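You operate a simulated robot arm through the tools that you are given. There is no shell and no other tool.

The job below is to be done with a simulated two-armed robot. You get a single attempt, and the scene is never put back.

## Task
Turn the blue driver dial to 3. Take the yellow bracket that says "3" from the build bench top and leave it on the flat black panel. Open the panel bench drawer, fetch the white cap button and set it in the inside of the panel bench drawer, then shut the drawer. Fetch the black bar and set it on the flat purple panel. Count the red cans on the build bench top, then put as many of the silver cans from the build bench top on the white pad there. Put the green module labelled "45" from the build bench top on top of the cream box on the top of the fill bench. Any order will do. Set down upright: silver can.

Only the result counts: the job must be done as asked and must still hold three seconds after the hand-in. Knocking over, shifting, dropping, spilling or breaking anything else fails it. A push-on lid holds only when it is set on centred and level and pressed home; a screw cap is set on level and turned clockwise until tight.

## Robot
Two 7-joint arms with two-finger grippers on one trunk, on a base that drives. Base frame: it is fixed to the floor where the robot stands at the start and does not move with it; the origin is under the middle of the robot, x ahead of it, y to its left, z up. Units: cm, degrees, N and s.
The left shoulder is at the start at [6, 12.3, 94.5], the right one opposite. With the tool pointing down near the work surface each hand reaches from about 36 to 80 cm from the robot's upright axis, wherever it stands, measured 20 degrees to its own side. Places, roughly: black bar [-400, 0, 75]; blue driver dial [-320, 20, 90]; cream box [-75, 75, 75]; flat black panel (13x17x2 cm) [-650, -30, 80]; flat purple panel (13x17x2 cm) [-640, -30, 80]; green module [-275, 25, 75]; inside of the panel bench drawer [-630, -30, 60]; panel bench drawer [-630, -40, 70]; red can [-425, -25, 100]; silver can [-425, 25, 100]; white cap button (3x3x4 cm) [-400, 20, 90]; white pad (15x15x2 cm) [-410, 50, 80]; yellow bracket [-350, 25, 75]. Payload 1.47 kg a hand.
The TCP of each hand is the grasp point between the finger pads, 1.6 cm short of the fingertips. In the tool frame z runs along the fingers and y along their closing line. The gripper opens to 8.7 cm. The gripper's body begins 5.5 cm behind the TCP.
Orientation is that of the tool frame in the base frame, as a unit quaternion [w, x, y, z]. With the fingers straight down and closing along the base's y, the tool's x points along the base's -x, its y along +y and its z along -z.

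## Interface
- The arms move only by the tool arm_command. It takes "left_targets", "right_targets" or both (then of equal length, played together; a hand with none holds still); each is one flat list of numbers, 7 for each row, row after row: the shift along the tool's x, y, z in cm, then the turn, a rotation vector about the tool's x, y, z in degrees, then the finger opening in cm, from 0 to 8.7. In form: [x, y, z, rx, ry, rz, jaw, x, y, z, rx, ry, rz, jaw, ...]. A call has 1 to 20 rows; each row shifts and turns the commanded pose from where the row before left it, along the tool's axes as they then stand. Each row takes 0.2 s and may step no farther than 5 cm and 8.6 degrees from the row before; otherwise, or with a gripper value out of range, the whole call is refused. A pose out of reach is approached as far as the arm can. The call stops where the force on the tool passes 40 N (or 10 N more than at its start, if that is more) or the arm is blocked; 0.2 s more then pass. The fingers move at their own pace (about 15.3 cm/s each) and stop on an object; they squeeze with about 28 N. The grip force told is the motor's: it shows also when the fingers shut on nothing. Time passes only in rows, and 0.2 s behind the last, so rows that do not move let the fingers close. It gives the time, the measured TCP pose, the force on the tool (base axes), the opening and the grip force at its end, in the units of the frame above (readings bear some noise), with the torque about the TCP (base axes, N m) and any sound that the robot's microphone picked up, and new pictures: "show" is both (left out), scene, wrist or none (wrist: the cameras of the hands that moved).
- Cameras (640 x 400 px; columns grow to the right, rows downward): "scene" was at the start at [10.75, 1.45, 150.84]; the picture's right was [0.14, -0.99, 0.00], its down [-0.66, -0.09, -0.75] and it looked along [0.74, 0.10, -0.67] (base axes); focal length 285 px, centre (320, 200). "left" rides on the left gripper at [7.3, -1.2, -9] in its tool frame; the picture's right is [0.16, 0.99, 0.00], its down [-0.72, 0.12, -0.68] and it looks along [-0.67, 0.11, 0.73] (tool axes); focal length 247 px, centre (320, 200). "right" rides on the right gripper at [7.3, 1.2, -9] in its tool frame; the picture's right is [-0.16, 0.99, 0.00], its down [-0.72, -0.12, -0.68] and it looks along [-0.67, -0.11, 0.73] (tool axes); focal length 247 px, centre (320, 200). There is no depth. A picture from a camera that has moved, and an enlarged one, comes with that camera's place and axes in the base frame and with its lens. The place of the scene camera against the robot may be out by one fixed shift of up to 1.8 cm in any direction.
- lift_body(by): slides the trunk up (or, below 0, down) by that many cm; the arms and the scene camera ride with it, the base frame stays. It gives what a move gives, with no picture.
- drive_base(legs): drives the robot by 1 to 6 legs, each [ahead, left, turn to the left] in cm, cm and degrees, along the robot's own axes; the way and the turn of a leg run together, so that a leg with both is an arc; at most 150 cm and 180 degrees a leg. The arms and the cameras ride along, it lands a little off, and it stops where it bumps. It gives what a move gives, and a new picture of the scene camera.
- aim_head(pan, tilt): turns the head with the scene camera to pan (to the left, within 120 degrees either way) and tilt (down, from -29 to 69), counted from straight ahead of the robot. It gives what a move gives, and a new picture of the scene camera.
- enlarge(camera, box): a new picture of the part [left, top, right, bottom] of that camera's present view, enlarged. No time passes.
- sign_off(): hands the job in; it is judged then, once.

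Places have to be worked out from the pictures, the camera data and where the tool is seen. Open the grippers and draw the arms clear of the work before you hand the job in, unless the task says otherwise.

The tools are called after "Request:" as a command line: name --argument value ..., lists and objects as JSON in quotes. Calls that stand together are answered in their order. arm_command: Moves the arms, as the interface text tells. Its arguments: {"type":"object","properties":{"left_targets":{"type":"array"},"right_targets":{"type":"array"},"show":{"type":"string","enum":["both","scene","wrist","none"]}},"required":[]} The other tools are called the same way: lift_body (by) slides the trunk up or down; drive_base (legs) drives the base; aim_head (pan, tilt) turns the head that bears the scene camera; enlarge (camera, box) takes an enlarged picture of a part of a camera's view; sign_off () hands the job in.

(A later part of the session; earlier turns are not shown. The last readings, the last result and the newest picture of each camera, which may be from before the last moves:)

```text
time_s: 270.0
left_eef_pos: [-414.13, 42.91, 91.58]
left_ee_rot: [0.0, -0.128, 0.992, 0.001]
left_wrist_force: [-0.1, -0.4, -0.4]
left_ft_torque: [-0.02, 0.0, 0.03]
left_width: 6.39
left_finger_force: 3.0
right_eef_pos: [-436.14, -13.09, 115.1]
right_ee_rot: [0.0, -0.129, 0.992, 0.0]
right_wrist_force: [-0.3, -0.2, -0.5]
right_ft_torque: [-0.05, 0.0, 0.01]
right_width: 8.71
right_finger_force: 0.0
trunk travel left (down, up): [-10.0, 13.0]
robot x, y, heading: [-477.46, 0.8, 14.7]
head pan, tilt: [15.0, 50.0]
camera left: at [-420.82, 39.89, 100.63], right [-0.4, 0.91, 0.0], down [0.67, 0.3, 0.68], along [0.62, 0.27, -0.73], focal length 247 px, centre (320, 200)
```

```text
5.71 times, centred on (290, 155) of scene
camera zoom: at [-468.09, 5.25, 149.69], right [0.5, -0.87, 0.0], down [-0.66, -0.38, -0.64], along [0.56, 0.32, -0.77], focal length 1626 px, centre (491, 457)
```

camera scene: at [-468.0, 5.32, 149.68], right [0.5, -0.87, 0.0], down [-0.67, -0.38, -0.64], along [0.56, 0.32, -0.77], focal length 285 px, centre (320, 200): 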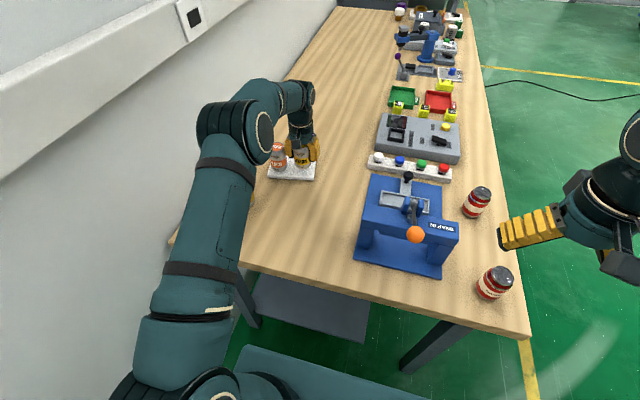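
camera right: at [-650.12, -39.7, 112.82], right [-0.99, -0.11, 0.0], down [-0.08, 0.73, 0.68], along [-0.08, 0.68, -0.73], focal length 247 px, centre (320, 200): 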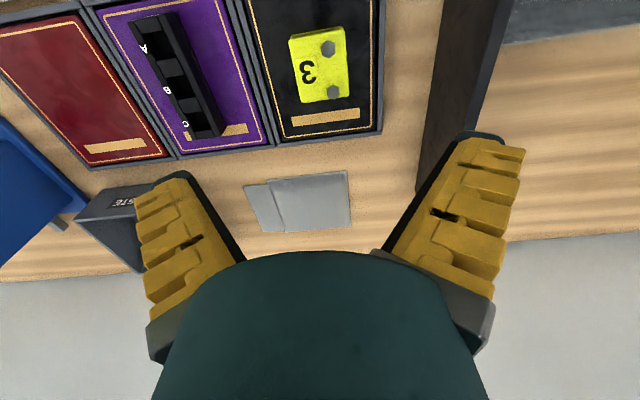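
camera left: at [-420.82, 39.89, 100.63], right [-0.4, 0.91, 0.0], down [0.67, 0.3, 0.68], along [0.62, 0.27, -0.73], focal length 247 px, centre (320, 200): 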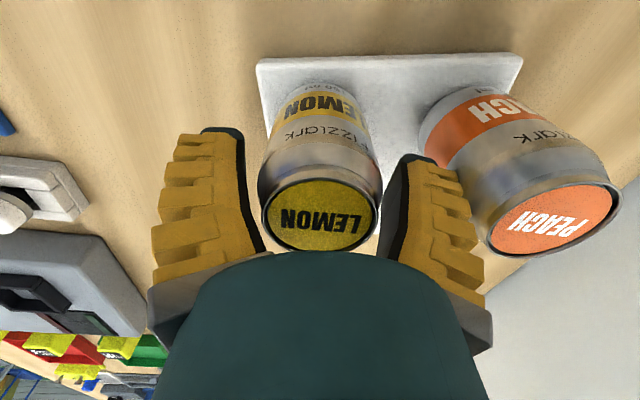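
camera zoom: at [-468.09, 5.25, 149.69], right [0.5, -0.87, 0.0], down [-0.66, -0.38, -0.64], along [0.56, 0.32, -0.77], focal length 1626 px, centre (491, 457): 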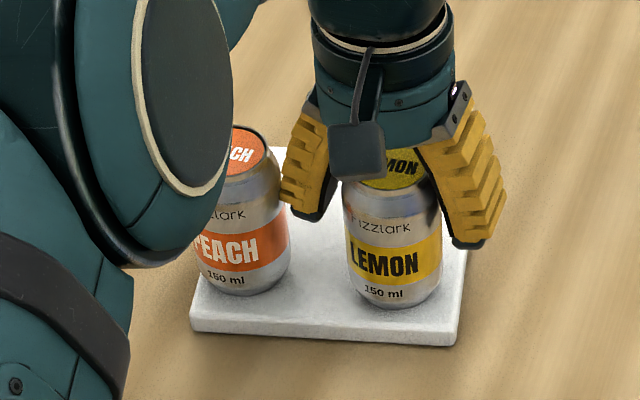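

The lemon can stands free. Lifting straight up and then retracting.

Request:
arm_command --left_targets '[0, 0, -3, 0, 0, 0, 6, 0, 0, -4, 0, 0, 0, 6, 0, 0, -4.5, 0, 0, 0, 6, 0, 0, -4.5, 0, 0, 0, 6, 0, 0, -4, 0, 0, 0, 6, 4.5, 0, 0, 0, 0, 0, 8.7, 4.5, 0, 0, 0, 0, 0, 8.7, 4.5, 0, 0, 0, 0, 0, 8.7, 4.5, 0, 0, 0, 0, 0, 8.7, 4.5, 0, 0, 0, 0, 0, 8.7]' --show "scene"

Request:
enlarge --camera "scene" --box '[220, 110, 380, 260]'

```text
time_s: 272.2
left_eef_pos: [-436.03, 36.87, 111.79]
left_ee_rot: [0.001, -0.128, 0.992, 0.0]
left_wrist_force: [-1.1, 0.4, 0.6]
left_ft_torque: [-0.01, -0.02, 0.03]
left_width: 8.7
left_finger_force: 0.1
right_eef_pos: [-436.43, -13.04, 115.13]
right_ee_rot: [0.0, -0.13, 0.992, 0.0]
right_wrist_force: [-0.3, -0.9, -0.6]
right_ft_torque: [-0.02, -0.03, 0.02]
right_width: 8.71
right_finger_force: 0.0
trunk travel left (down, up): [-10.0, 13.0]
robot x, y, heading: [-477.32, 0.86, 14.6]
head pan, tilt: [15.0, 50.0]
camera scene: at [-468.23, 5.24, 149.7], right [0.5, -0.87, 0.0], down [-0.66, -0.38, -0.64], along [0.56, 0.32, -0.77], focal length 285 px, centre (320, 200)
```

scene: 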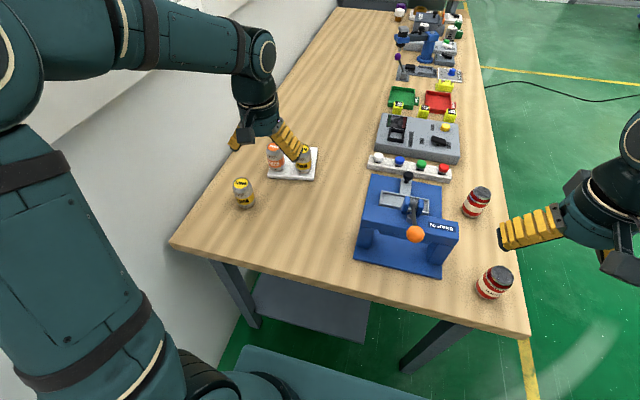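

```text
2.67 times, centred on (300, 185) of scene
camera zoom: at [-468.23, 5.24, 149.7], right [0.5, -0.87, 0.0], down [-0.66, -0.38, -0.64], along [0.56, 0.32, -0.77], focal length 759 px, centre (373, 240)
```

zoom: 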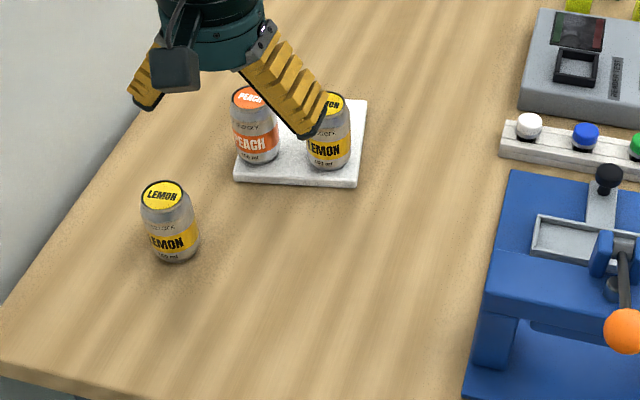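

Both cans stand upright on the pad. Now I'll back out of the gap and drive round to the front of the build bench for the white cap button.

Request:
drive_base --legs '[[-45, 0, 0], [0, -118, 0], [0, 0, 90], [0, -100, 0]]'

Request:
aim_head --pan 0 --tilt 40

```text
time_s: 297.6
left_eef_pos: [-427.7, -61.24, 111.65]
left_ee_rot: [0.001, 0.778, -0.628, 0.0]
left_wrist_force: [0.1, -0.2, 0.6]
left_ft_torque: [0.02, -0.03, 0.02]
left_width: 8.69
left_finger_force: 0.0
right_eef_pos: [-377.7, -63.78, 115.21]
right_ee_rot: [0.001, 0.78, -0.626, 0.0]
right_wrist_force: [-0.3, 0.3, -0.9]
right_ft_torque: [0.01, 0.01, 0.0]
right_width: 8.71
right_finger_force: 0.1
trunk travel left (down, up): [-10.0, 13.0]
robot x, y, heading: [-393.22, -103.89, 102.2]
head pan, tilt: [15.0, 50.0]
camera scene: at [-395.82, -95.95, 149.69], right [0.89, 0.46, 0.0], down [0.35, -0.68, -0.64], along [-0.29, 0.57, -0.77], focal length 285 px, centre (320, 200)
```

scene: 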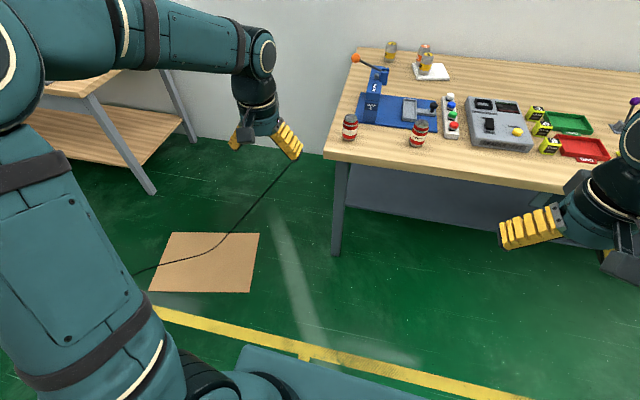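

```text
time_s: 298.4
left_eef_pos: [-427.66, -61.25, 111.75]
left_ee_rot: [0.0, 0.778, -0.628, 0.0]
left_wrist_force: [-0.1, 1.1, -0.2]
left_ft_torque: [-0.03, -0.02, 0.03]
left_width: 8.73
left_finger_force: 0.1
right_eef_pos: [-377.85, -63.86, 115.15]
right_ee_rot: [0.0, 0.78, -0.626, 0.0]
right_wrist_force: [-0.1, -0.1, -0.4]
right_ft_torque: [0.04, -0.02, 0.02]
right_width: 8.68
right_finger_force: 0.0
trunk travel left (down, up): [-10.0, 13.0]
robot x, y, heading: [-393.37, -103.89, 102.4]
head pan, tilt: [0.0, 40.0]
camera scene: at [-394.12, -94.49, 151.1], right [0.98, 0.21, 0.0], down [0.14, -0.63, -0.77], along [-0.16, 0.75, -0.64], focal length 285 px, centre (320, 200)
```

scene: 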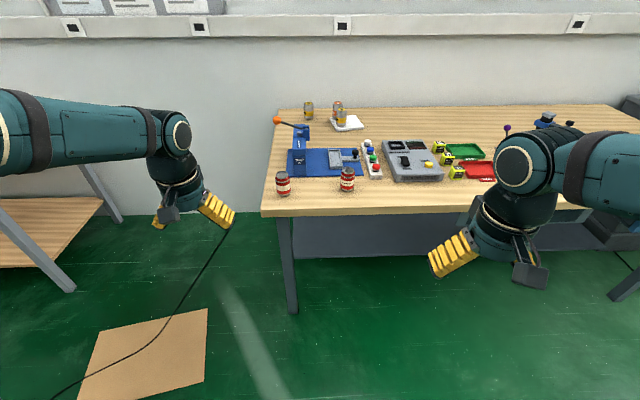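

I'll square up (turn 2.7° left), shift right 10 and go ahead 50 to bring the button within the right hand's reach.

Request:
drive_base --legs '[[0, 0, 2.7], [0, -10, 0], [50, 0, 0]]'

Request:
aim_head --pan 0 --tilt 50

Request:
enlarge --camera "scene" --box '[280, 100, 480, 225]'

Request:
enlarge --camera "right" --box '[0, 0, 640, 400]'

```text
time_s: 302.8
left_eef_pos: [-432.19, -11.42, 111.66]
left_ee_rot: [0.001, 0.79, -0.612, 0.002]
left_wrist_force: [-0.1, 0.5, 0.1]
left_ft_torque: [0.01, 0.04, 0.0]
left_width: 8.71
left_finger_force: 0.1
right_eef_pos: [-382.25, -12.2, 115.09]
right_ee_rot: [0.0, 0.791, -0.612, 0.001]
right_wrist_force: [0.0, 0.0, -0.1]
right_ft_torque: [-0.01, 0.05, -0.02]
right_width: 8.73
right_finger_force: 0.0
trunk travel left (down, up): [-10.0, 13.0]
robot x, y, heading: [-396.32, -53.48, 104.5]
head pan, tilt: [0.0, 40.0]
camera scene: at [-397.36, -43.55, 151.1], right [0.97, 0.25, 0.0], down [0.16, -0.62, -0.77], along [-0.19, 0.74, -0.64], focal length 285 px, centre (320, 200)
```

scene: 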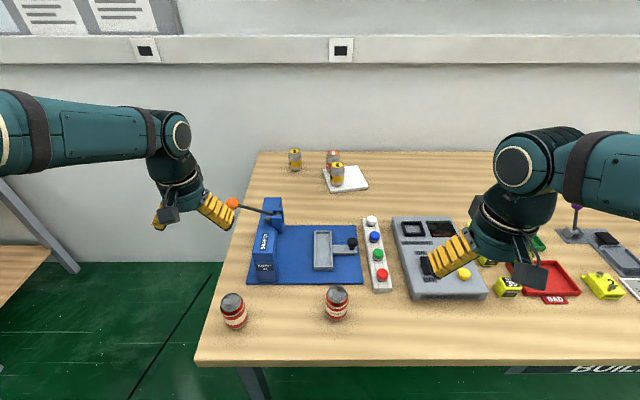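

```text
time_s: 303.6
left_eef_pos: [-432.06, -11.52, 111.7]
left_ee_rot: [0.0, 0.79, -0.613, 0.001]
left_wrist_force: [0.1, 0.0, 0.5]
left_ft_torque: [0.0, -0.03, -0.05]
left_width: 8.7
left_finger_force: 0.0
right_eef_pos: [-382.19, -12.29, 115.18]
right_ee_rot: [0.0, 0.791, -0.612, 0.0]
right_wrist_force: [0.6, 0.5, -0.3]
right_ft_torque: [-0.02, 0.02, 0.0]
right_width: 8.71
right_finger_force: 0.1
trunk travel left (down, up): [-10.0, 13.0]
robot x, y, heading: [-396.49, -53.22, 104.3]
head pan, tilt: [0.0, 50.0]
camera scene: at [-397.14, -44.41, 149.69], right [0.97, 0.25, 0.0], down [0.19, -0.74, -0.64], along [-0.16, 0.62, -0.77], focal length 285 px, centre (320, 200)
```

scene: 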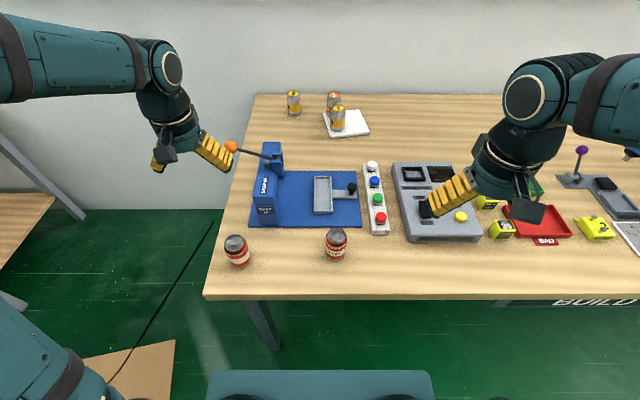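

```text
3.20 times, centred on (380, 162) of scene
camera zoom: at [-397.14, -44.41, 149.69], right [0.97, 0.25, 0.0], down [0.19, -0.74, -0.64], along [-0.16, 0.62, -0.77], focal length 911 px, centre (128, 320)
```

zoom: 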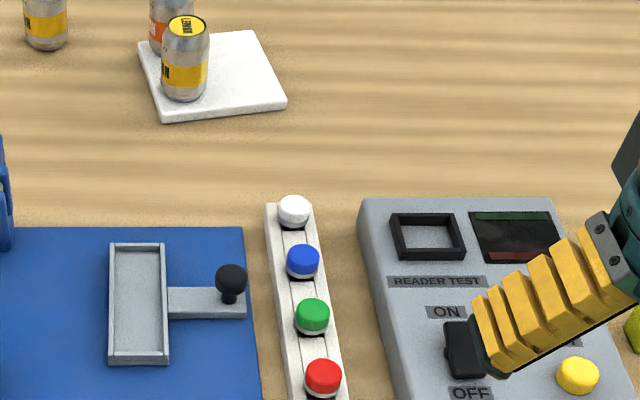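

```text
1.00 times, centred on (320, 200) of right (not enlarged: the box is as wide or as high as the picture)
camera zoom: at [-381.47, -19.62, 124.06], right [-1.0, -0.09, 0.0], down [-0.07, 0.73, 0.68], along [-0.06, 0.68, -0.73], focal length 247 px, centre (320, 200)
```

zoom: 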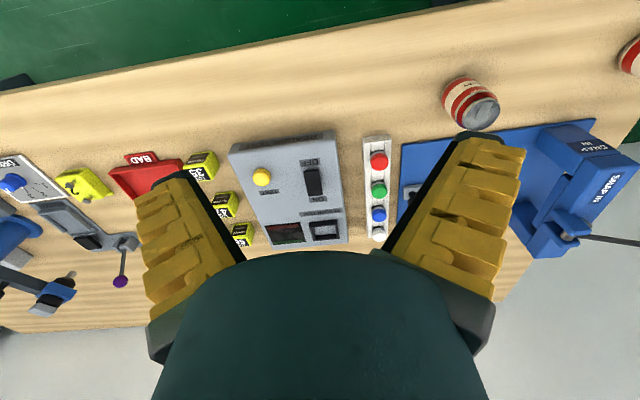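

The white cap is ~37 ahead and 7 left of the right TCP. I'll move most of the way at height and look.

Request:
arm_command --right_targets '[-4.7, 1, 0, 0, 0, 0, 8.7, -4.7, 1, 0, 0, 0, 0, 8.7, -4.7, 1, 0, 0, 0, 0, 8.7, -4.7, 1, 0, 0, 0, 0, 8.7, -4.7, 1, 0, 0, 0, 0, 8.7, -4.7, 1, 0, 0, 0, 0, 8.7, -4.7, 1, 0, 0, 0, 0, 8.7, 0, 0, 4.5, 0, 0, 0, 7, 0, 0, 4.5, 0, 0, 0, 7]' --show "both"

Request:
enlarge --camera "scene" --box '[320, 120, 440, 240]'

```text
time_s: 305.6
left_eef_pos: [-432.2, -11.29, 111.59]
left_ee_rot: [0.0, 0.79, -0.613, 0.001]
left_wrist_force: [-0.2, 0.3, -0.6]
left_ft_torque: [-0.05, 0.0, 0.0]
left_width: 8.69
left_finger_force: 0.1
right_eef_pos: [-396.98, 17.9, 105.85]
right_ee_rot: [0.001, 0.791, -0.612, 0.002]
right_wrist_force: [-0.3, -0.6, -0.1]
right_ft_torque: [-0.04, 0.01, 0.01]
right_width: 7.34
right_finger_force: 2.5
trunk travel left (down, up): [-10.0, 13.0]
robot x, y, heading: [-396.68, -53.09, 104.2]
head pan, tilt: [0.0, 50.0]
camera scene: at [-397.2, -44.26, 149.67], right [0.97, 0.25, 0.0], down [0.19, -0.74, -0.64], along [-0.16, 0.62, -0.77], focal length 285 px, centre (320, 200)
camera right: at [-396.36, 10.61, 114.9], right [-1.0, -0.09, 0.0], down [-0.07, 0.73, 0.68], along [-0.06, 0.68, -0.73], focal length 247 px, centre (320, 200)
```

scene: 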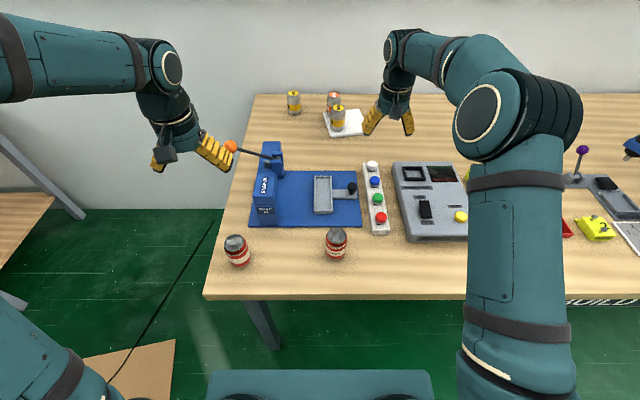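
right: 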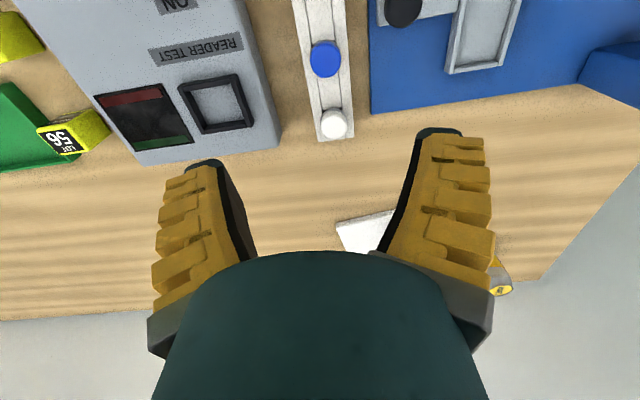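

```text
3.33 times, centred on (380, 180) of scene
camera zoom: at [-397.2, -44.26, 149.67], right [0.97, 0.25, 0.0], down [0.19, -0.74, -0.64], along [-0.16, 0.62, -0.77], focal length 949 px, centre (120, 267)
```

zoom: 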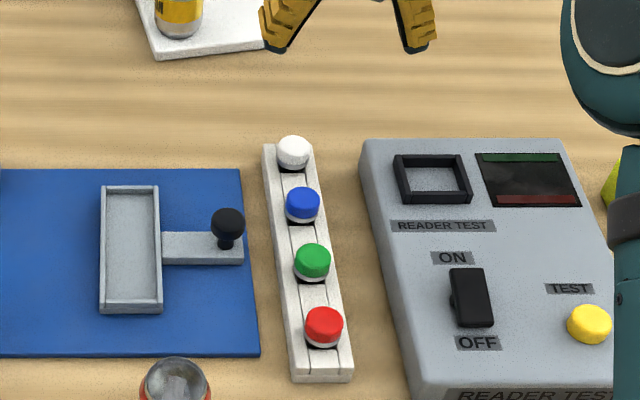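

Cap is 5.1 ahead and 0.6 left of the right TCP. I'll move over it and down to z≈95 with the jaw at 6 cm.

Request:
arm_command --right_targets '[-4.8, 0.6, 0, 0, 0, 0, 6, -0.3, 0, 4, 0, 0, 0, 6, 0, 0, 4, 0, 0, 0, 6, 0, 0, 2.8, 0, 0, 0, 6]' --show "both"

Request:
enlarge --camera "right" --box '[220, 60, 420, 185]'

Request:
enlarge --camera "scene" --box '[320, 120, 440, 240]'

```text
time_s: 306.6
left_eef_pos: [-432.1, -11.55, 111.77]
left_ee_rot: [0.0, 0.789, -0.614, 0.001]
left_wrist_force: [-0.1, -0.4, -1.0]
left_ft_torque: [0.0, 0.02, 0.01]
left_width: 8.73
left_finger_force: 0.0
right_eef_pos: [-398.83, 22.59, 95.29]
right_ee_rot: [0.0, 0.79, -0.613, -0.001]
right_wrist_force: [0.4, 0.0, 1.0]
right_ft_torque: [-0.01, 0.0, -0.01]
right_width: 6.47
right_finger_force: 3.1
trunk travel left (down, up): [-10.0, 13.0]
robot x, y, heading: [-396.72, -52.97, 104.3]
head pan, tilt: [0.0, 50.0]
camera scene: at [-397.1, -44.43, 149.69], right [0.97, 0.25, 0.0], down [0.19, -0.74, -0.64], along [-0.16, 0.62, -0.77], focal length 285 px, centre (320, 200)
camera right: at [-398.31, 15.22, 104.26], right [-1.0, -0.09, 0.0], down [-0.07, 0.73, 0.68], along [-0.06, 0.68, -0.73], focal length 247 px, centre (320, 200)
```

scene: 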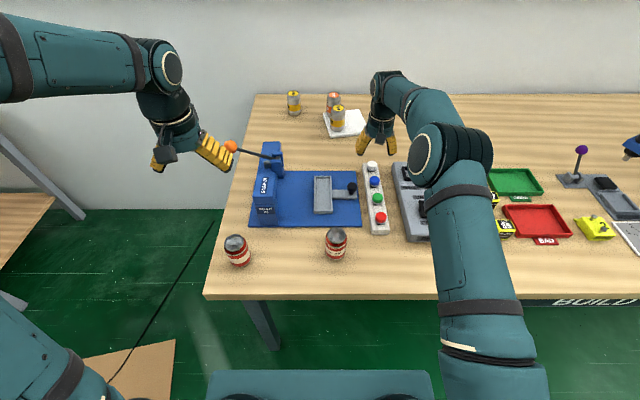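
right: 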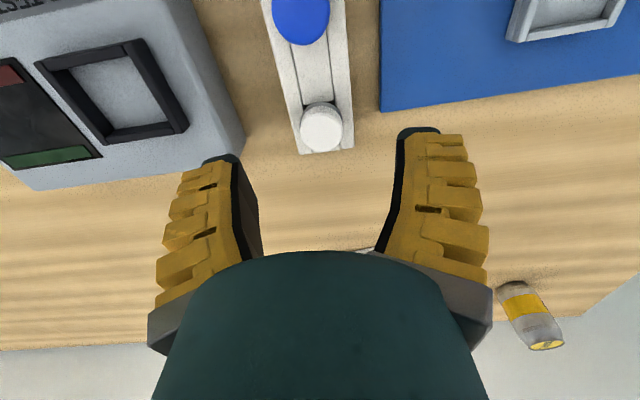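

```text
3.20 times, centred on (320, 122) of right
camera zoom: at [-398.31, 15.22, 104.26], right [-1.0, -0.09, 0.0], down [-0.07, 0.73, 0.68], along [-0.06, 0.68, -0.73], focal length 790 px, centre (320, 448)
```

zoom: 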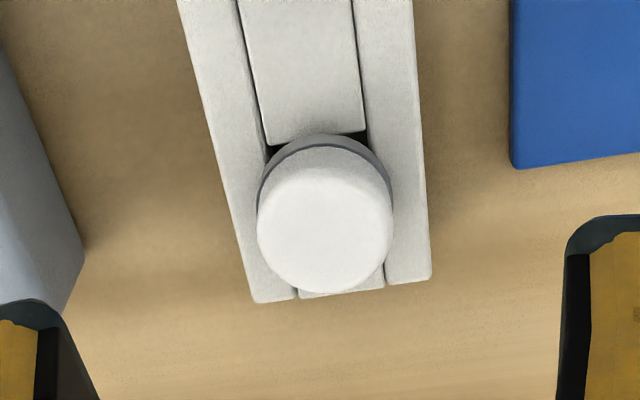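

```text
3.33 times, centred on (380, 180) of scene
camera zoom: at [-397.1, -44.43, 149.69], right [0.97, 0.25, 0.0], down [0.19, -0.74, -0.64], along [-0.16, 0.62, -0.77], focal length 949 px, centre (120, 267)
```

zoom: 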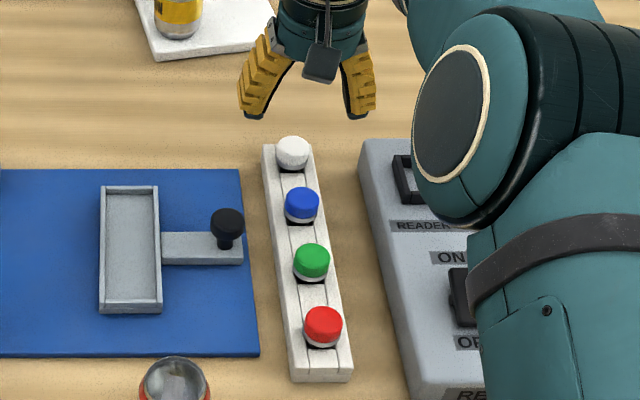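

The cap is centred within 0.3 cm. I'll nudge, narrow the jaw, and come down to z≈90.5.

Request:
arm_command --right_targets '[-0.3, 0.1, 0, 0, 0, 0, 3.6, 0, 0, 2.5, 0, 0, 0, 3.6, 0, 0, 2.3, 0, 0, 0, 3.6]' --show "both"

Request:
enlarge --camera "scene" --box '[340, 130, 410, 190]'

```text
time_s: 307.4
left_eef_pos: [-432.17, -11.47, 111.7]
left_ee_rot: [0.001, 0.79, -0.613, 0.001]
left_wrist_force: [0.5, -0.9, 0.2]
left_ft_torque: [0.01, -0.02, 0.03]
left_width: 8.72
left_finger_force: 0.1
right_eef_pos: [-399.14, 22.75, 90.58]
right_ee_rot: [0.0, 0.791, -0.612, 0.001]
right_wrist_force: [-0.4, 0.1, 0.5]
right_ft_torque: [0.03, -0.01, -0.02]
right_width: 4.21
right_finger_force: 4.4
trunk travel left (down, up): [-10.0, 13.0]
robot x, y, heading: [-396.52, -52.98, 104.2]
head pan, tilt: [0.0, 50.0]
camera scene: at [-397.14, -44.38, 149.68], right [0.97, 0.25, 0.0], down [0.19, -0.74, -0.64], along [-0.16, 0.62, -0.77], focal length 285 px, centre (320, 200)
camera right: at [-398.47, 15.47, 99.39], right [-1.0, -0.09, 0.0], down [-0.07, 0.73, 0.68], along [-0.06, 0.68, -0.73], focal length 247 px, centre (320, 200)
```

scene: 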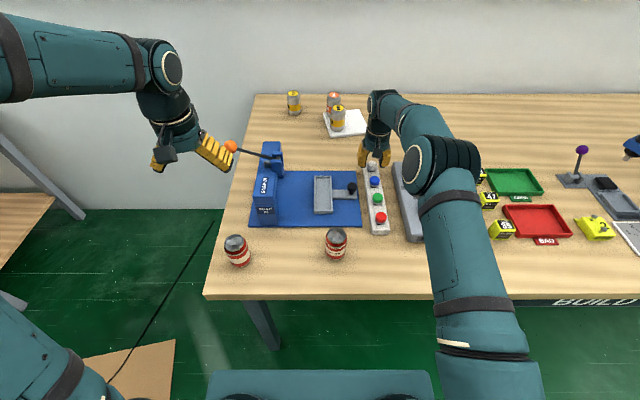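
right: 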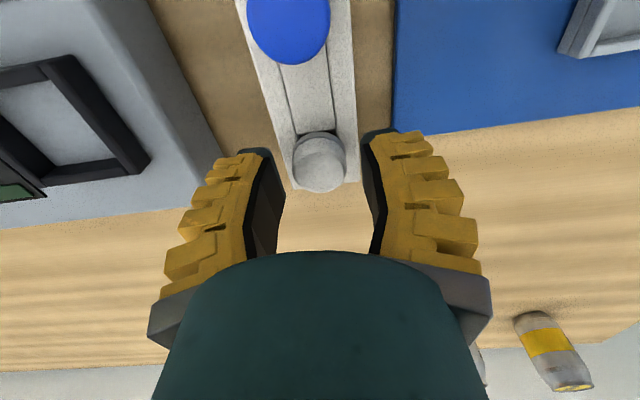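

```text
6.67 times, centred on (375, 160) of scene
camera zoom: at [-397.14, -44.38, 149.68], right [0.97, 0.25, 0.0], down [0.19, -0.74, -0.64], along [-0.16, 0.62, -0.77], focal length 1898 px, centre (-47, 467)
```

zoom: 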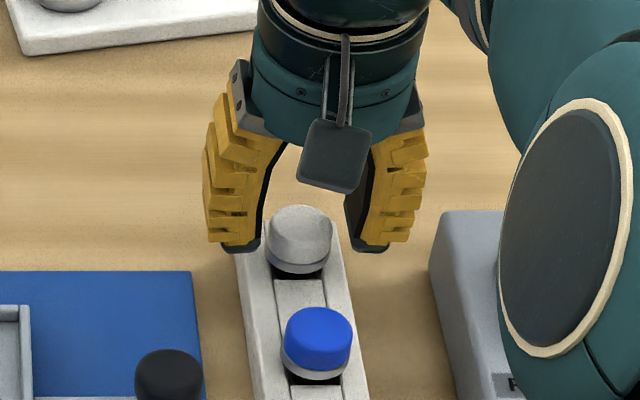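

Fingers straddle the cap nicely. Stepping down with force checks.

Request:
arm_command --right_targets '[0, 0, 1, 0, 0, 0, 3.4]' --show "none"

Request:
arm_command --right_targets '[0, 0, 0.4, 0, 0, 0, 3.4]' --show "none"

Request:
arm_command --right_targets '[0, 0, 0.4, 0, 0, 0, 3.4]' --show "none"

Request:
enlarge --camera "scene" --box '[340, 130, 410, 190]'

```text
time_s: 307.8
left_eef_pos: [-432.19, -11.58, 111.72]
left_ee_rot: [0.0, 0.79, -0.613, 0.0]
left_wrist_force: [-0.6, 0.7, -0.3]
left_ft_torque: [-0.03, -0.01, 0.0]
left_width: 8.7
left_finger_force: 0.0
right_eef_pos: [-399.18, 22.86, 89.55]
right_ee_rot: [0.0, 0.791, -0.612, 0.001]
right_wrist_force: [0.3, 0.3, -0.4]
right_ft_torque: [0.05, 0.0, 0.0]
right_width: 3.97
right_finger_force: 4.1
trunk travel left (down, up): [-10.0, 13.0]
robot x, y, heading: [-396.21, -53.15, 104.5]
head pan, tilt: [0.0, 50.0]
```

```text
time_s: 308.2
left_eef_pos: [-432.21, -11.43, 111.71]
left_ee_rot: [0.001, 0.79, -0.613, 0.001]
left_wrist_force: [0.7, 0.0, -0.9]
left_ft_torque: [-0.03, -0.01, 0.04]
left_width: 8.7
left_finger_force: 0.0
right_eef_pos: [-399.24, 22.85, 89.12]
right_ee_rot: [0.0, 0.79, -0.613, 0.0]
right_wrist_force: [-0.9, -0.4, 0.1]
right_ft_torque: [0.02, 0.01, 0.01]
right_width: 3.98
right_finger_force: 3.8
trunk travel left (down, up): [-10.0, 13.0]
robot x, y, heading: [-396.15, -53.22, 104.0]
head pan, tilt: [0.0, 50.0]
```

```text
time_s: 308.6
left_eef_pos: [-432.26, -11.46, 111.64]
left_ee_rot: [-0.001, 0.79, -0.613, 0.0]
left_wrist_force: [0.5, -0.2, -0.3]
left_ft_torque: [0.02, 0.01, -0.01]
left_width: 8.67
left_finger_force: 0.1
right_eef_pos: [-399.21, 22.78, 88.67]
right_ee_rot: [0.0, 0.791, -0.612, 0.0]
right_wrist_force: [-0.8, 0.1, -0.7]
right_ft_torque: [0.01, -0.03, 0.0]
right_width: 4.02
right_finger_force: 4.3
trunk travel left (down, up): [-10.0, 13.0]
robot x, y, heading: [-396.28, -53.39, 104.7]
head pan, tilt: [0.0, 50.0]
```

```text
6.67 times, centred on (375, 160) of scene
camera zoom: at [-397.14, -44.38, 149.68], right [0.97, 0.25, 0.0], down [0.19, -0.74, -0.64], along [-0.16, 0.62, -0.77], focal length 1898 px, centre (-47, 467)
```

zoom: 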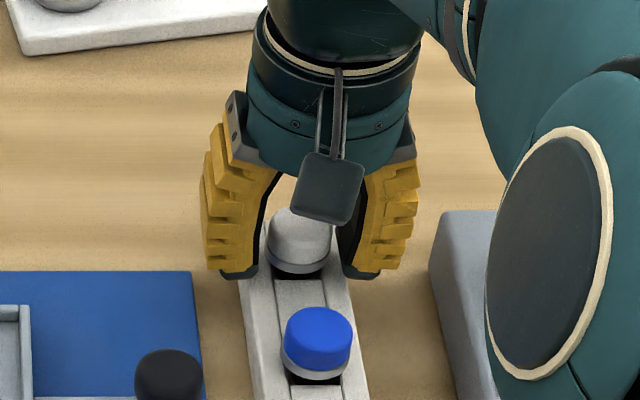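

Tips are now about level with the cap's lower part. I'll rise 0.2 cm and close.

Request:
arm_command --right_targets '[0, 0, -0.2, 0, 0, 0, 3.4, 0, 0, 0, 0, 0, 0, 1.5, 0, 0, 0, 0, 0, 0, 1, 0, 0, 0, 0, 0, 0, 1]' --show "wrist"

Request:
enlarge --camera "scene" --box '[340, 130, 410, 190]'

```text
time_s: 309.6
left_eef_pos: [-432.12, -11.58, 111.71]
left_ee_rot: [0.0, 0.79, -0.613, -0.001]
left_wrist_force: [-0.2, 0.0, 0.3]
left_ft_torque: [0.0, 0.0, -0.01]
left_width: 8.7
left_finger_force: 0.0
right_eef_pos: [-399.18, 22.89, 89.08]
right_ee_rot: [0.0, 0.791, -0.612, -0.001]
right_wrist_force: [-0.4, 2.5, 7.4]
right_ft_torque: [0.13, 0.06, 0.0]
right_width: 1.89
right_finger_force: 28.3
trunk travel left (down, up): [-10.0, 13.0]
robot x, y, heading: [-396.24, -52.97, 104.4]
head pan, tilt: [0.0, 50.0]
camera right: at [-398.51, 15.5, 97.97], right [-1.0, -0.09, 0.0], down [-0.07, 0.73, 0.68], along [-0.06, 0.68, -0.73], focal length 247 px, centre (320, 200)
```

right: 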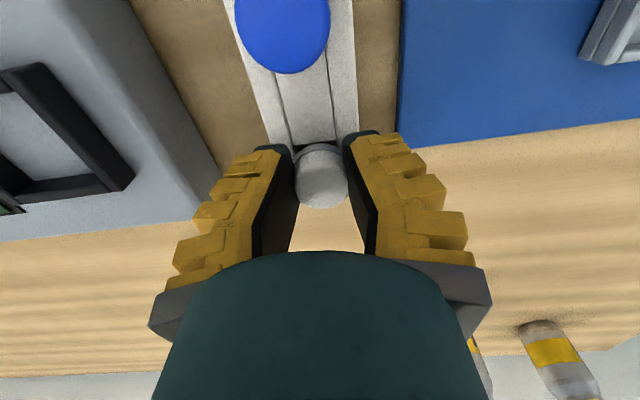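

```text
6.67 times, centred on (375, 160) of scene
camera zoom: at [-397.14, -44.45, 149.69], right [0.97, 0.25, 0.0], down [0.19, -0.74, -0.64], along [-0.16, 0.62, -0.77], focal length 1898 px, centre (-47, 467)
```

zoom: 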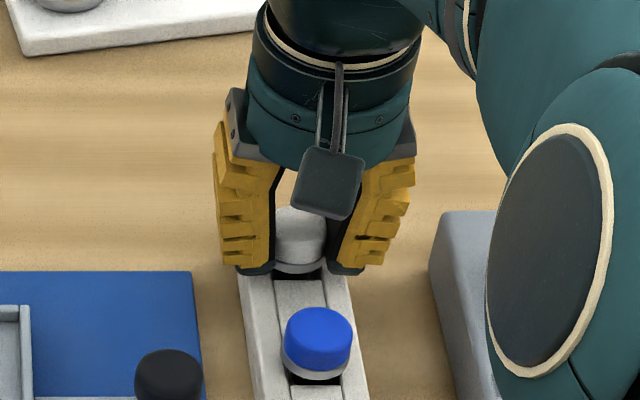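

Gripped the cap. Lifting slowly.

Request:
arm_command --right_targets '[0, 0, -0.5, 0, 0, 0, 1, 0, 0, -1, 0, 0, 0, 1, 0, 0, -1.5, 0, 0, 0, 1]' --show "wrist"

Request:
enlarge --camera "scene" --box '[340, 120, 410, 190]'

```text
time_s: 310.4
left_eef_pos: [-432.23, -11.5, 111.74]
left_ee_rot: [0.0, 0.79, -0.613, -0.001]
left_wrist_force: [-0.6, 1.0, 0.7]
left_ft_torque: [-0.01, -0.01, 0.0]
left_width: 8.68
left_finger_force: 0.0
right_eef_pos: [-399.14, 22.75, 91.78]
right_ee_rot: [0.001, 0.79, -0.613, 0.001]
right_wrist_force: [-0.2, 0.2, 0.0]
right_ft_torque: [0.01, 0.01, 0.0]
right_width: 1.75
right_finger_force: 28.2
trunk travel left (down, up): [-10.0, 13.0]
robot x, y, heading: [-396.62, -52.85, 104.3]
head pan, tilt: [0.0, 50.0]
camera right: at [-398.45, 15.5, 100.77], right [-1.0, -0.09, 0.0], down [-0.07, 0.73, 0.68], along [-0.06, 0.68, -0.73], focal length 247 px, centre (320, 200)
```

right: 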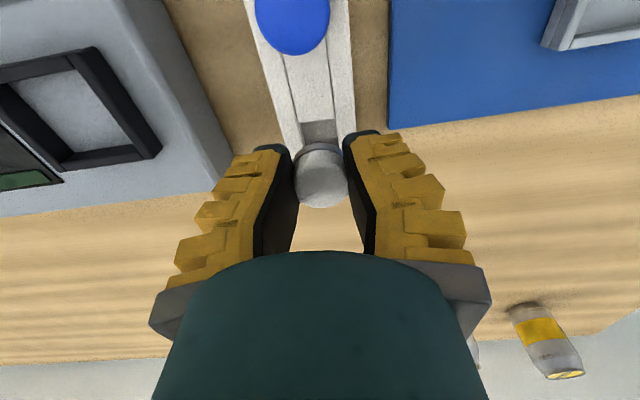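

```text
5.71 times, centred on (375, 155) of scene
camera zoom: at [-397.14, -44.41, 149.69], right [0.97, 0.25, 0.0], down [0.19, -0.74, -0.64], along [-0.16, 0.62, -0.77], focal length 1626 px, centre (6, 457)
```

zoom: 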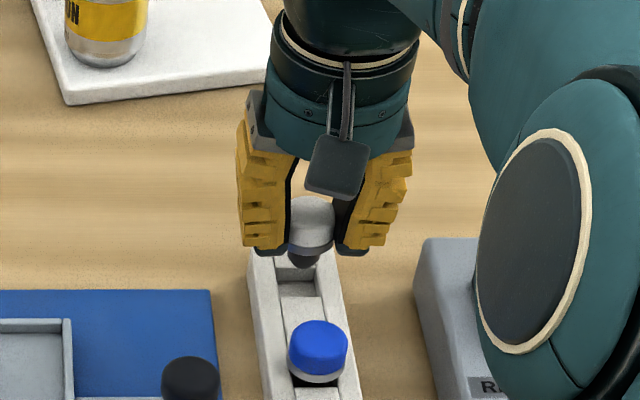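

The button with its stem is out of the strip. I'll lift it to z≈112 and draw the hand back.

Request:
arm_command --right_targets '[0, 0, -4.5, 0, 0, 0, 1, 0, 0, -4.5, 0, 0, 0, 1, 0, 0, -4.5, 0, 0, 0, 1, 0, 0, -4.5, 0, 0, 0, 1, 0, 0, -3, 0, 0, 0, 1, 4.7, -1, 0, 0, 0, 0, 1, 4.7, -1, 0, 0, 0, 0, 1, 4.7, -1, 0, 0, 0, 0, 1, 4.7, -1, 0, 0, 0, 0, 1, 4.7, -1, 0, 0, 0, 0, 1, 4.7, -1, 0, 0, 0, 0, 1]' --show "both"

```text
time_s: 312.8
left_eef_pos: [-432.1, -11.68, 111.73]
left_ee_rot: [-0.001, 0.79, -0.613, 0.0]
left_wrist_force: [-0.3, -0.1, -0.9]
left_ft_torque: [0.0, 0.01, -0.01]
left_width: 8.7
left_finger_force: 0.0
right_eef_pos: [-385.49, -4.41, 112.67]
right_ee_rot: [-0.001, 0.791, -0.612, -0.001]
right_wrist_force: [0.0, 0.3, 0.5]
right_ft_torque: [0.0, 0.0, 0.02]
right_width: 1.78
right_finger_force: 27.9
right hand out of reach, approached as far as the arm can: row 4, 5
trunk travel left (down, up): [-10.0, 13.0]
robot x, y, heading: [-396.65, -53.27, 104.5]
head pan, tilt: [0.0, 50.0]
camera scene: at [-397.06, -44.52, 149.7], right [0.97, 0.25, 0.0], down [0.19, -0.74, -0.64], along [-0.16, 0.62, -0.77], focal length 285 px, centre (320, 200)
camera right: at [-384.81, -11.7, 121.6], right [-1.0, -0.09, 0.0], down [-0.07, 0.73, 0.68], along [-0.06, 0.68, -0.73], focal length 247 px, centre (320, 200)
```

scene: 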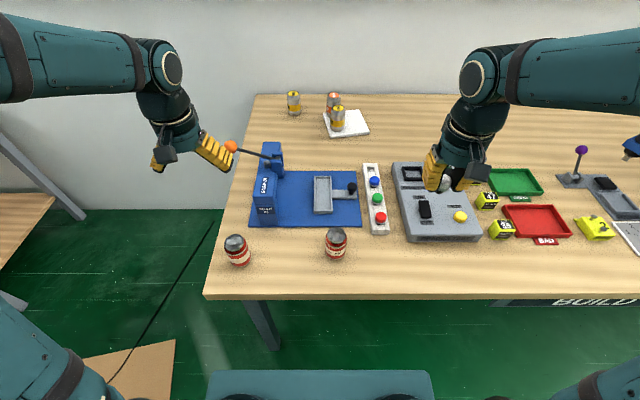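
right: 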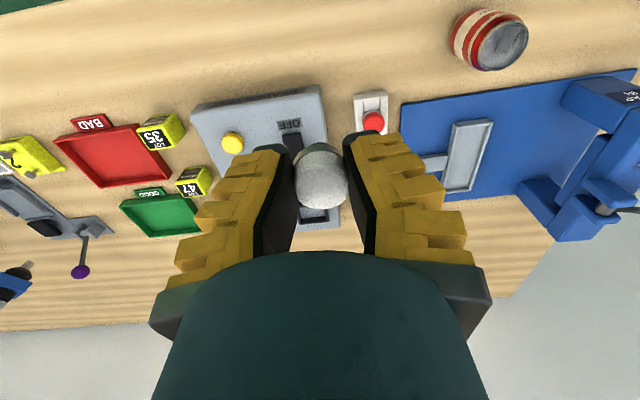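

Button secured. I'll back off and drive left to the panel bench drawer.

Request:
drive_base --legs '[[-55, 0, 0], [0, 110, 0.5], [0, 98, 0]]'

Request:
aim_head --pan 0 --tilt 35

Request:
enlarge --camera "scene" --box '[200, 130, 440, 280]'

```text
time_s: 334.0
left_eef_pos: [-619.77, -119.26, 111.84]
left_ee_rot: [0.0, 0.791, -0.611, 0.0]
left_wrist_force: [-0.5, 0.5, 0.5]
left_ft_torque: [0.02, -0.01, 0.01]
left_width: 8.67
left_finger_force: 0.0
right_eef_pos: [-573.24, -111.75, 112.66]
right_ee_rot: [0.001, 0.792, -0.611, 0.001]
right_wrist_force: [-0.2, 0.2, -0.3]
right_ft_torque: [-0.01, 0.0, -0.01]
right_width: 1.69
right_finger_force: 27.7
trunk travel left (down, up): [-10.0, 13.0]
robot x, y, heading: [-583.88, -160.73, 104.7]
head pan, tilt: [0.0, 50.0]
camera scene: at [-584.62, -151.96, 149.69], right [0.97, 0.25, 0.0], down [0.19, -0.74, -0.64], along [-0.16, 0.62, -0.77], focal length 285 px, centre (320, 200)
```

scene: 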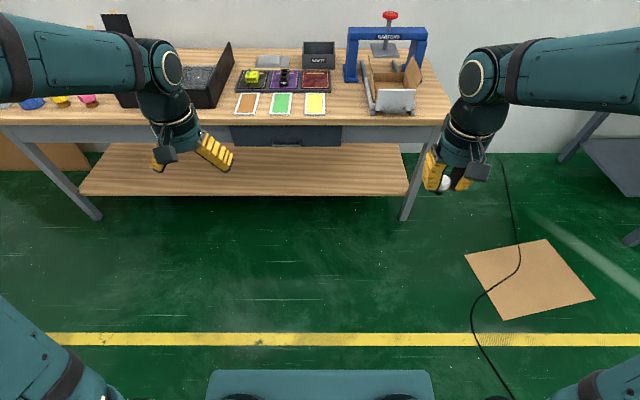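

```text
time_s: 334.8
left_eef_pos: [-619.7, -119.23, 111.71]
left_ee_rot: [0.0, 0.791, -0.611, 0.0]
left_wrist_force: [-0.3, -0.2, -0.5]
left_ft_torque: [0.0, -0.01, -0.01]
left_width: 8.68
left_finger_force: 0.0
right_eef_pos: [-573.16, -111.7, 112.7]
right_ee_rot: [0.001, 0.792, -0.61, 0.001]
right_wrist_force: [0.3, -0.1, 0.1]
right_ft_torque: [0.0, 0.01, -0.06]
right_width: 1.64
right_finger_force: 28.2
trunk travel left (down, up): [-10.0, 13.0]
robot x, y, heading: [-584.0, -160.83, 104.6]
head pan, tilt: [0.0, 35.0]
camera scene: at [-584.89, -150.89, 151.85], right [0.97, 0.25, 0.0], down [0.15, -0.56, -0.82], along [-0.21, 0.79, -0.57], focal length 285 px, centre (320, 200)
```

scene: 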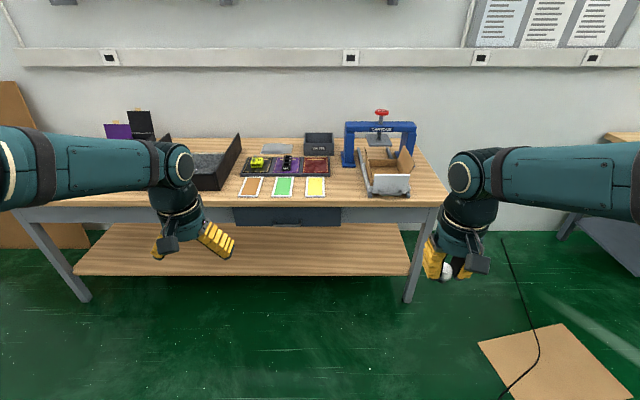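

```text
2.67 times, centred on (320, 205) of scene
camera zoom: at [-584.89, -150.89, 151.85], right [0.97, 0.25, 0.0], down [0.15, -0.56, -0.82], along [-0.21, 0.79, -0.57], focal length 759 px, centre (320, 187)
```

zoom: 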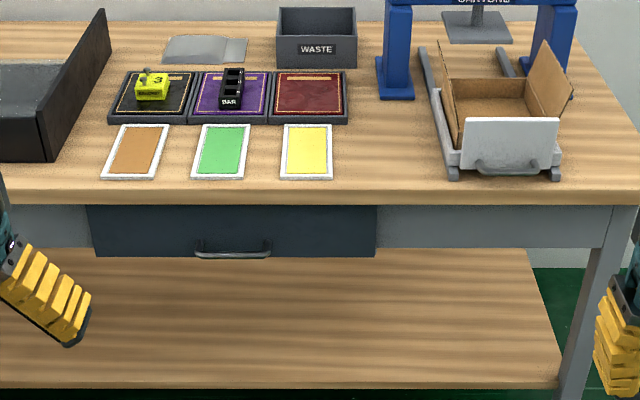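

The drawer front spans z≈66–77 with a bar handle at z≈69.5, ~108 ahead and 14.7 left. I'll pre-shape the left hand in free space to point forward: first move ahead 10 and pitch the tool up by 90°.

Request:
arm_command --left_targets '[-3.5, 0, 2, 0, 0, 0, 6, -3.5, 0, 2, 0, 0, 0, 6, -3, 0, 2, 0, 0, 0, 6, 0, 0, 0, 0, -8.2, 0, 6, 0, 0, 0, 0, -8.2, 0, 6, 0, 0, 0, 0, -8.2, 0, 6, 0, 0, 0, 0, -8.2, 0, 6, 0, 0, 0, 0, -8.2, 0, 6, 0, 0, 0, 0, -8.2, 0, 6, 0, 0, 0, 0, -8.2, 0, 6, 0, 0, 0, 0, -8.2, 0, 6, 0, 0, 0, 0, -8.2, 0, 6, 0, 0, 0, 0, -8.2, 0, 6, 0, 0, 0, 0, -8, 0, 6]' --show "both"

```text
time_s: 337.8
left_eef_pos: [-622.36, -109.48, 105.61]
left_ee_rot: [0.432, -0.559, 0.432, 0.56]
left_wrist_force: [0.0, 0.2, 0.0]
left_ft_torque: [0.02, 0.02, -0.01]
left_width: 6.47
left_finger_force: 3.3
right_eef_pos: [-573.2, -111.69, 112.71]
right_ee_rot: [0.0, 0.792, -0.611, 0.0]
right_wrist_force: [-0.2, 0.9, -0.2]
right_ft_torque: [-0.01, 0.01, -0.02]
right_width: 1.65
right_finger_force: 28.6
trunk travel left (down, up): [-10.0, 13.0]
robot x, y, heading: [-583.88, -160.94, 104.6]
head pan, tilt: [0.0, 35.0]
camera scene: at [-584.92, -150.84, 151.85], right [0.97, 0.25, 0.0], down [0.15, -0.56, -0.82], along [-0.21, 0.79, -0.57], focal length 285 px, centre (320, 200)
camera left: at [-618.97, -117.93, 98.43], right [-0.96, -0.25, -0.16], down [0.06, -0.69, 0.72], along [-0.29, 0.68, 0.67], focal length 247 px, centre (320, 200)
```

scene: 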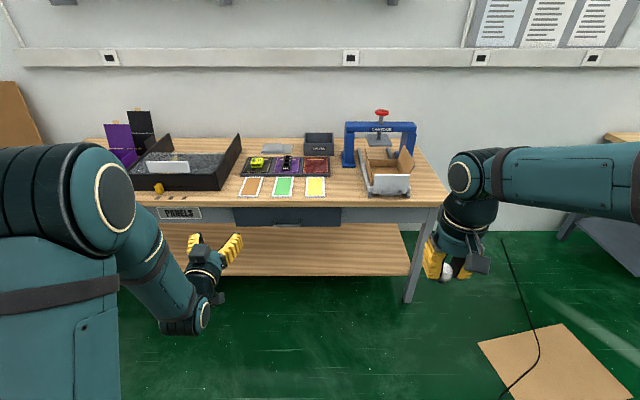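
left: 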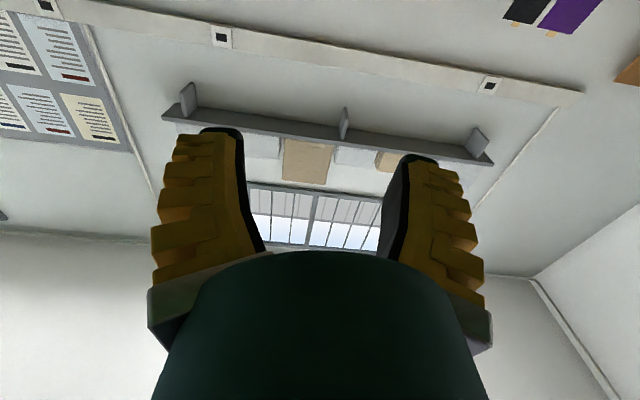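

Pitching worked. Now I'll roll the left hand +90° about its axis so that the fingers close vertically.

Request:
arm_command --left_targets '[0, 0, 0, 0, 0, 8.2, 6, 0, 0, 0, 0, 0, 8.2, 6, 0, 0, 0, 0, 0, 8.2, 6, 0, 0, 0, 0, 0, 8.2, 6, 0, 0, 0, 0, 0, 8.2, 6, 0, 0, 0, 0, 0, 8.2, 6, 0, 0, 0, 0, 0, 8.2, 6, 0, 0, 0, 0, 0, 8.2, 6, 0, 0, 0, 0, 0, 8.2, 6, 0, 0, 0, 0, 0, 8.2, 6, 0, 0, 0, 0, 0, 8, 6]' --show "both"

```text
time_s: 340.2
left_eef_pos: [-622.17, -109.59, 105.66]
left_ee_rot: [-0.091, -0.088, 0.701, 0.702]
left_wrist_force: [-0.3, 0.1, -0.6]
left_ft_torque: [0.0, 0.01, 0.01]
left_width: 6.47
left_finger_force: 3.5
right_eef_pos: [-573.23, -111.69, 112.72]
right_ee_rot: [0.0, 0.791, -0.611, 0.001]
right_wrist_force: [-0.1, 0.7, -0.2]
right_ft_torque: [-0.01, 0.0, -0.01]
right_width: 1.48
right_finger_force: 28.2
trunk travel left (down, up): [-10.0, 13.0]
robot x, y, heading: [-583.73, -161.03, 104.6]
head pan, tilt: [0.0, 35.0]
camera scene: at [-584.87, -150.88, 151.86], right [0.97, 0.25, 0.0], down [0.14, -0.56, -0.82], along [-0.21, 0.79, -0.57], focal length 285 px, centre (320, 200)
camera left: at [-627.13, -120.05, 104.6], right [-0.15, -0.04, 0.99], down [0.87, -0.48, 0.11], along [0.47, 0.88, 0.11], focal length 247 px, centre (320, 200)
```

scene: 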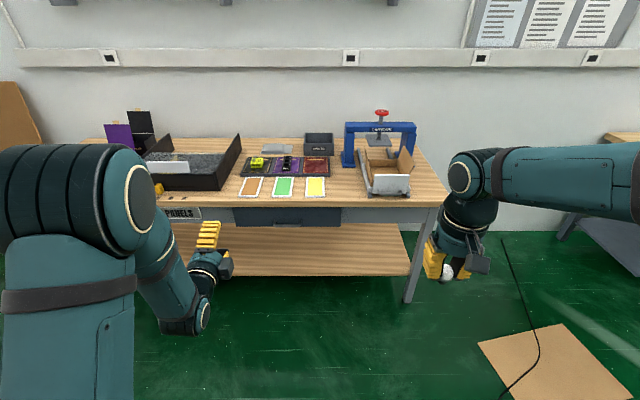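
left: 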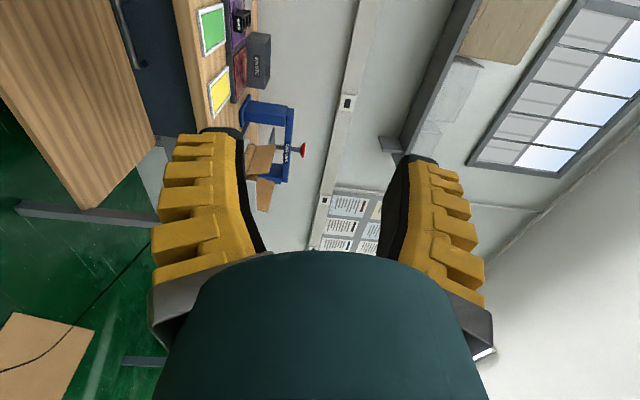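

The hand is shaped (fingers close vertically). Now I'll lower it to z≈70 and shift right 9.6 in front of the handle line, still in free space.

Request:
arm_command --left_targets '[-1.2, -4.5, 0, 0, 0, 0, 6, -1.2, -4.5, 0, 0, 0, 0, 6, -1.2, -4.5, 0, 0, 0, 0, 6, -1.2, -4.5, 0, 0, 0, 0, 6, -1.2, -4.5, 0, 0, 0, 0, 6, -1.2, -4.5, 0, 0, 0, 0, 6, -1.2, -4.5, 0, 0, 0, 0, 6, -1.2, -4.5, 0, 0, 0, 0, 6]' --show "both"

```text
time_s: 342.0
left_eef_pos: [-613.05, -106.95, 69.46]
left_ee_rot: [-0.09, -0.09, 0.702, 0.701]
left_wrist_force: [0.1, -0.2, -0.1]
left_ft_torque: [-0.02, 0.0, -0.01]
left_width: 6.43
left_finger_force: 3.2
right_eef_pos: [-573.29, -111.7, 112.67]
right_ee_rot: [0.0, 0.792, -0.611, 0.001]
right_wrist_force: [0.3, -0.5, -0.9]
right_ft_torque: [0.0, 0.01, 0.0]
right_width: 1.46
right_finger_force: 28.6
trunk travel left (down, up): [-10.0, 13.0]
robot x, y, heading: [-583.82, -160.9, 104.6]
head pan, tilt: [0.0, 35.0]
camera scene: at [-584.89, -150.86, 151.86], right [0.97, 0.25, 0.0], down [0.15, -0.56, -0.82], along [-0.21, 0.79, -0.57], focal length 285 px, centre (320, 200)
camera left: at [-617.85, -117.43, 68.37], right [-0.15, -0.04, 0.99], down [0.87, -0.47, 0.12], along [0.46, 0.88, 0.11], focal length 247 px, centre (320, 200)
```

scene: 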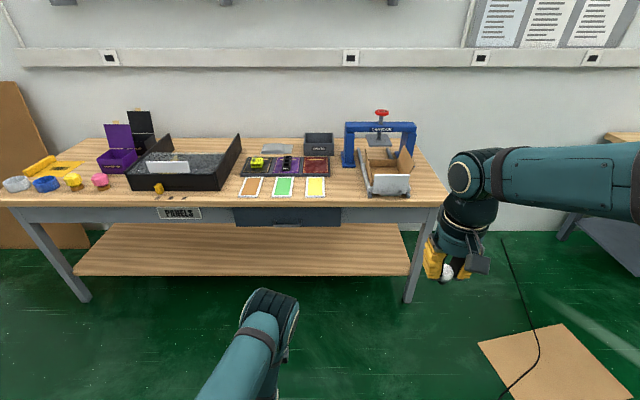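
left: 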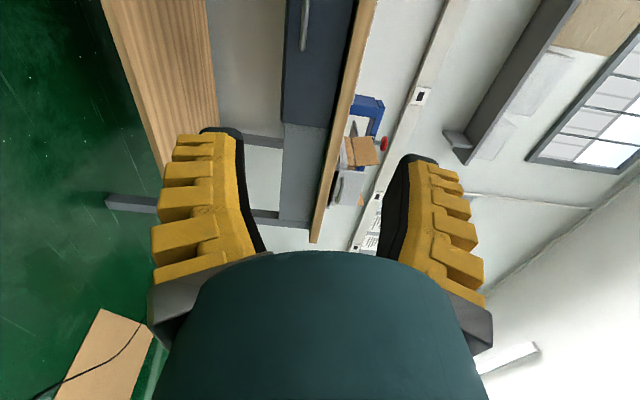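

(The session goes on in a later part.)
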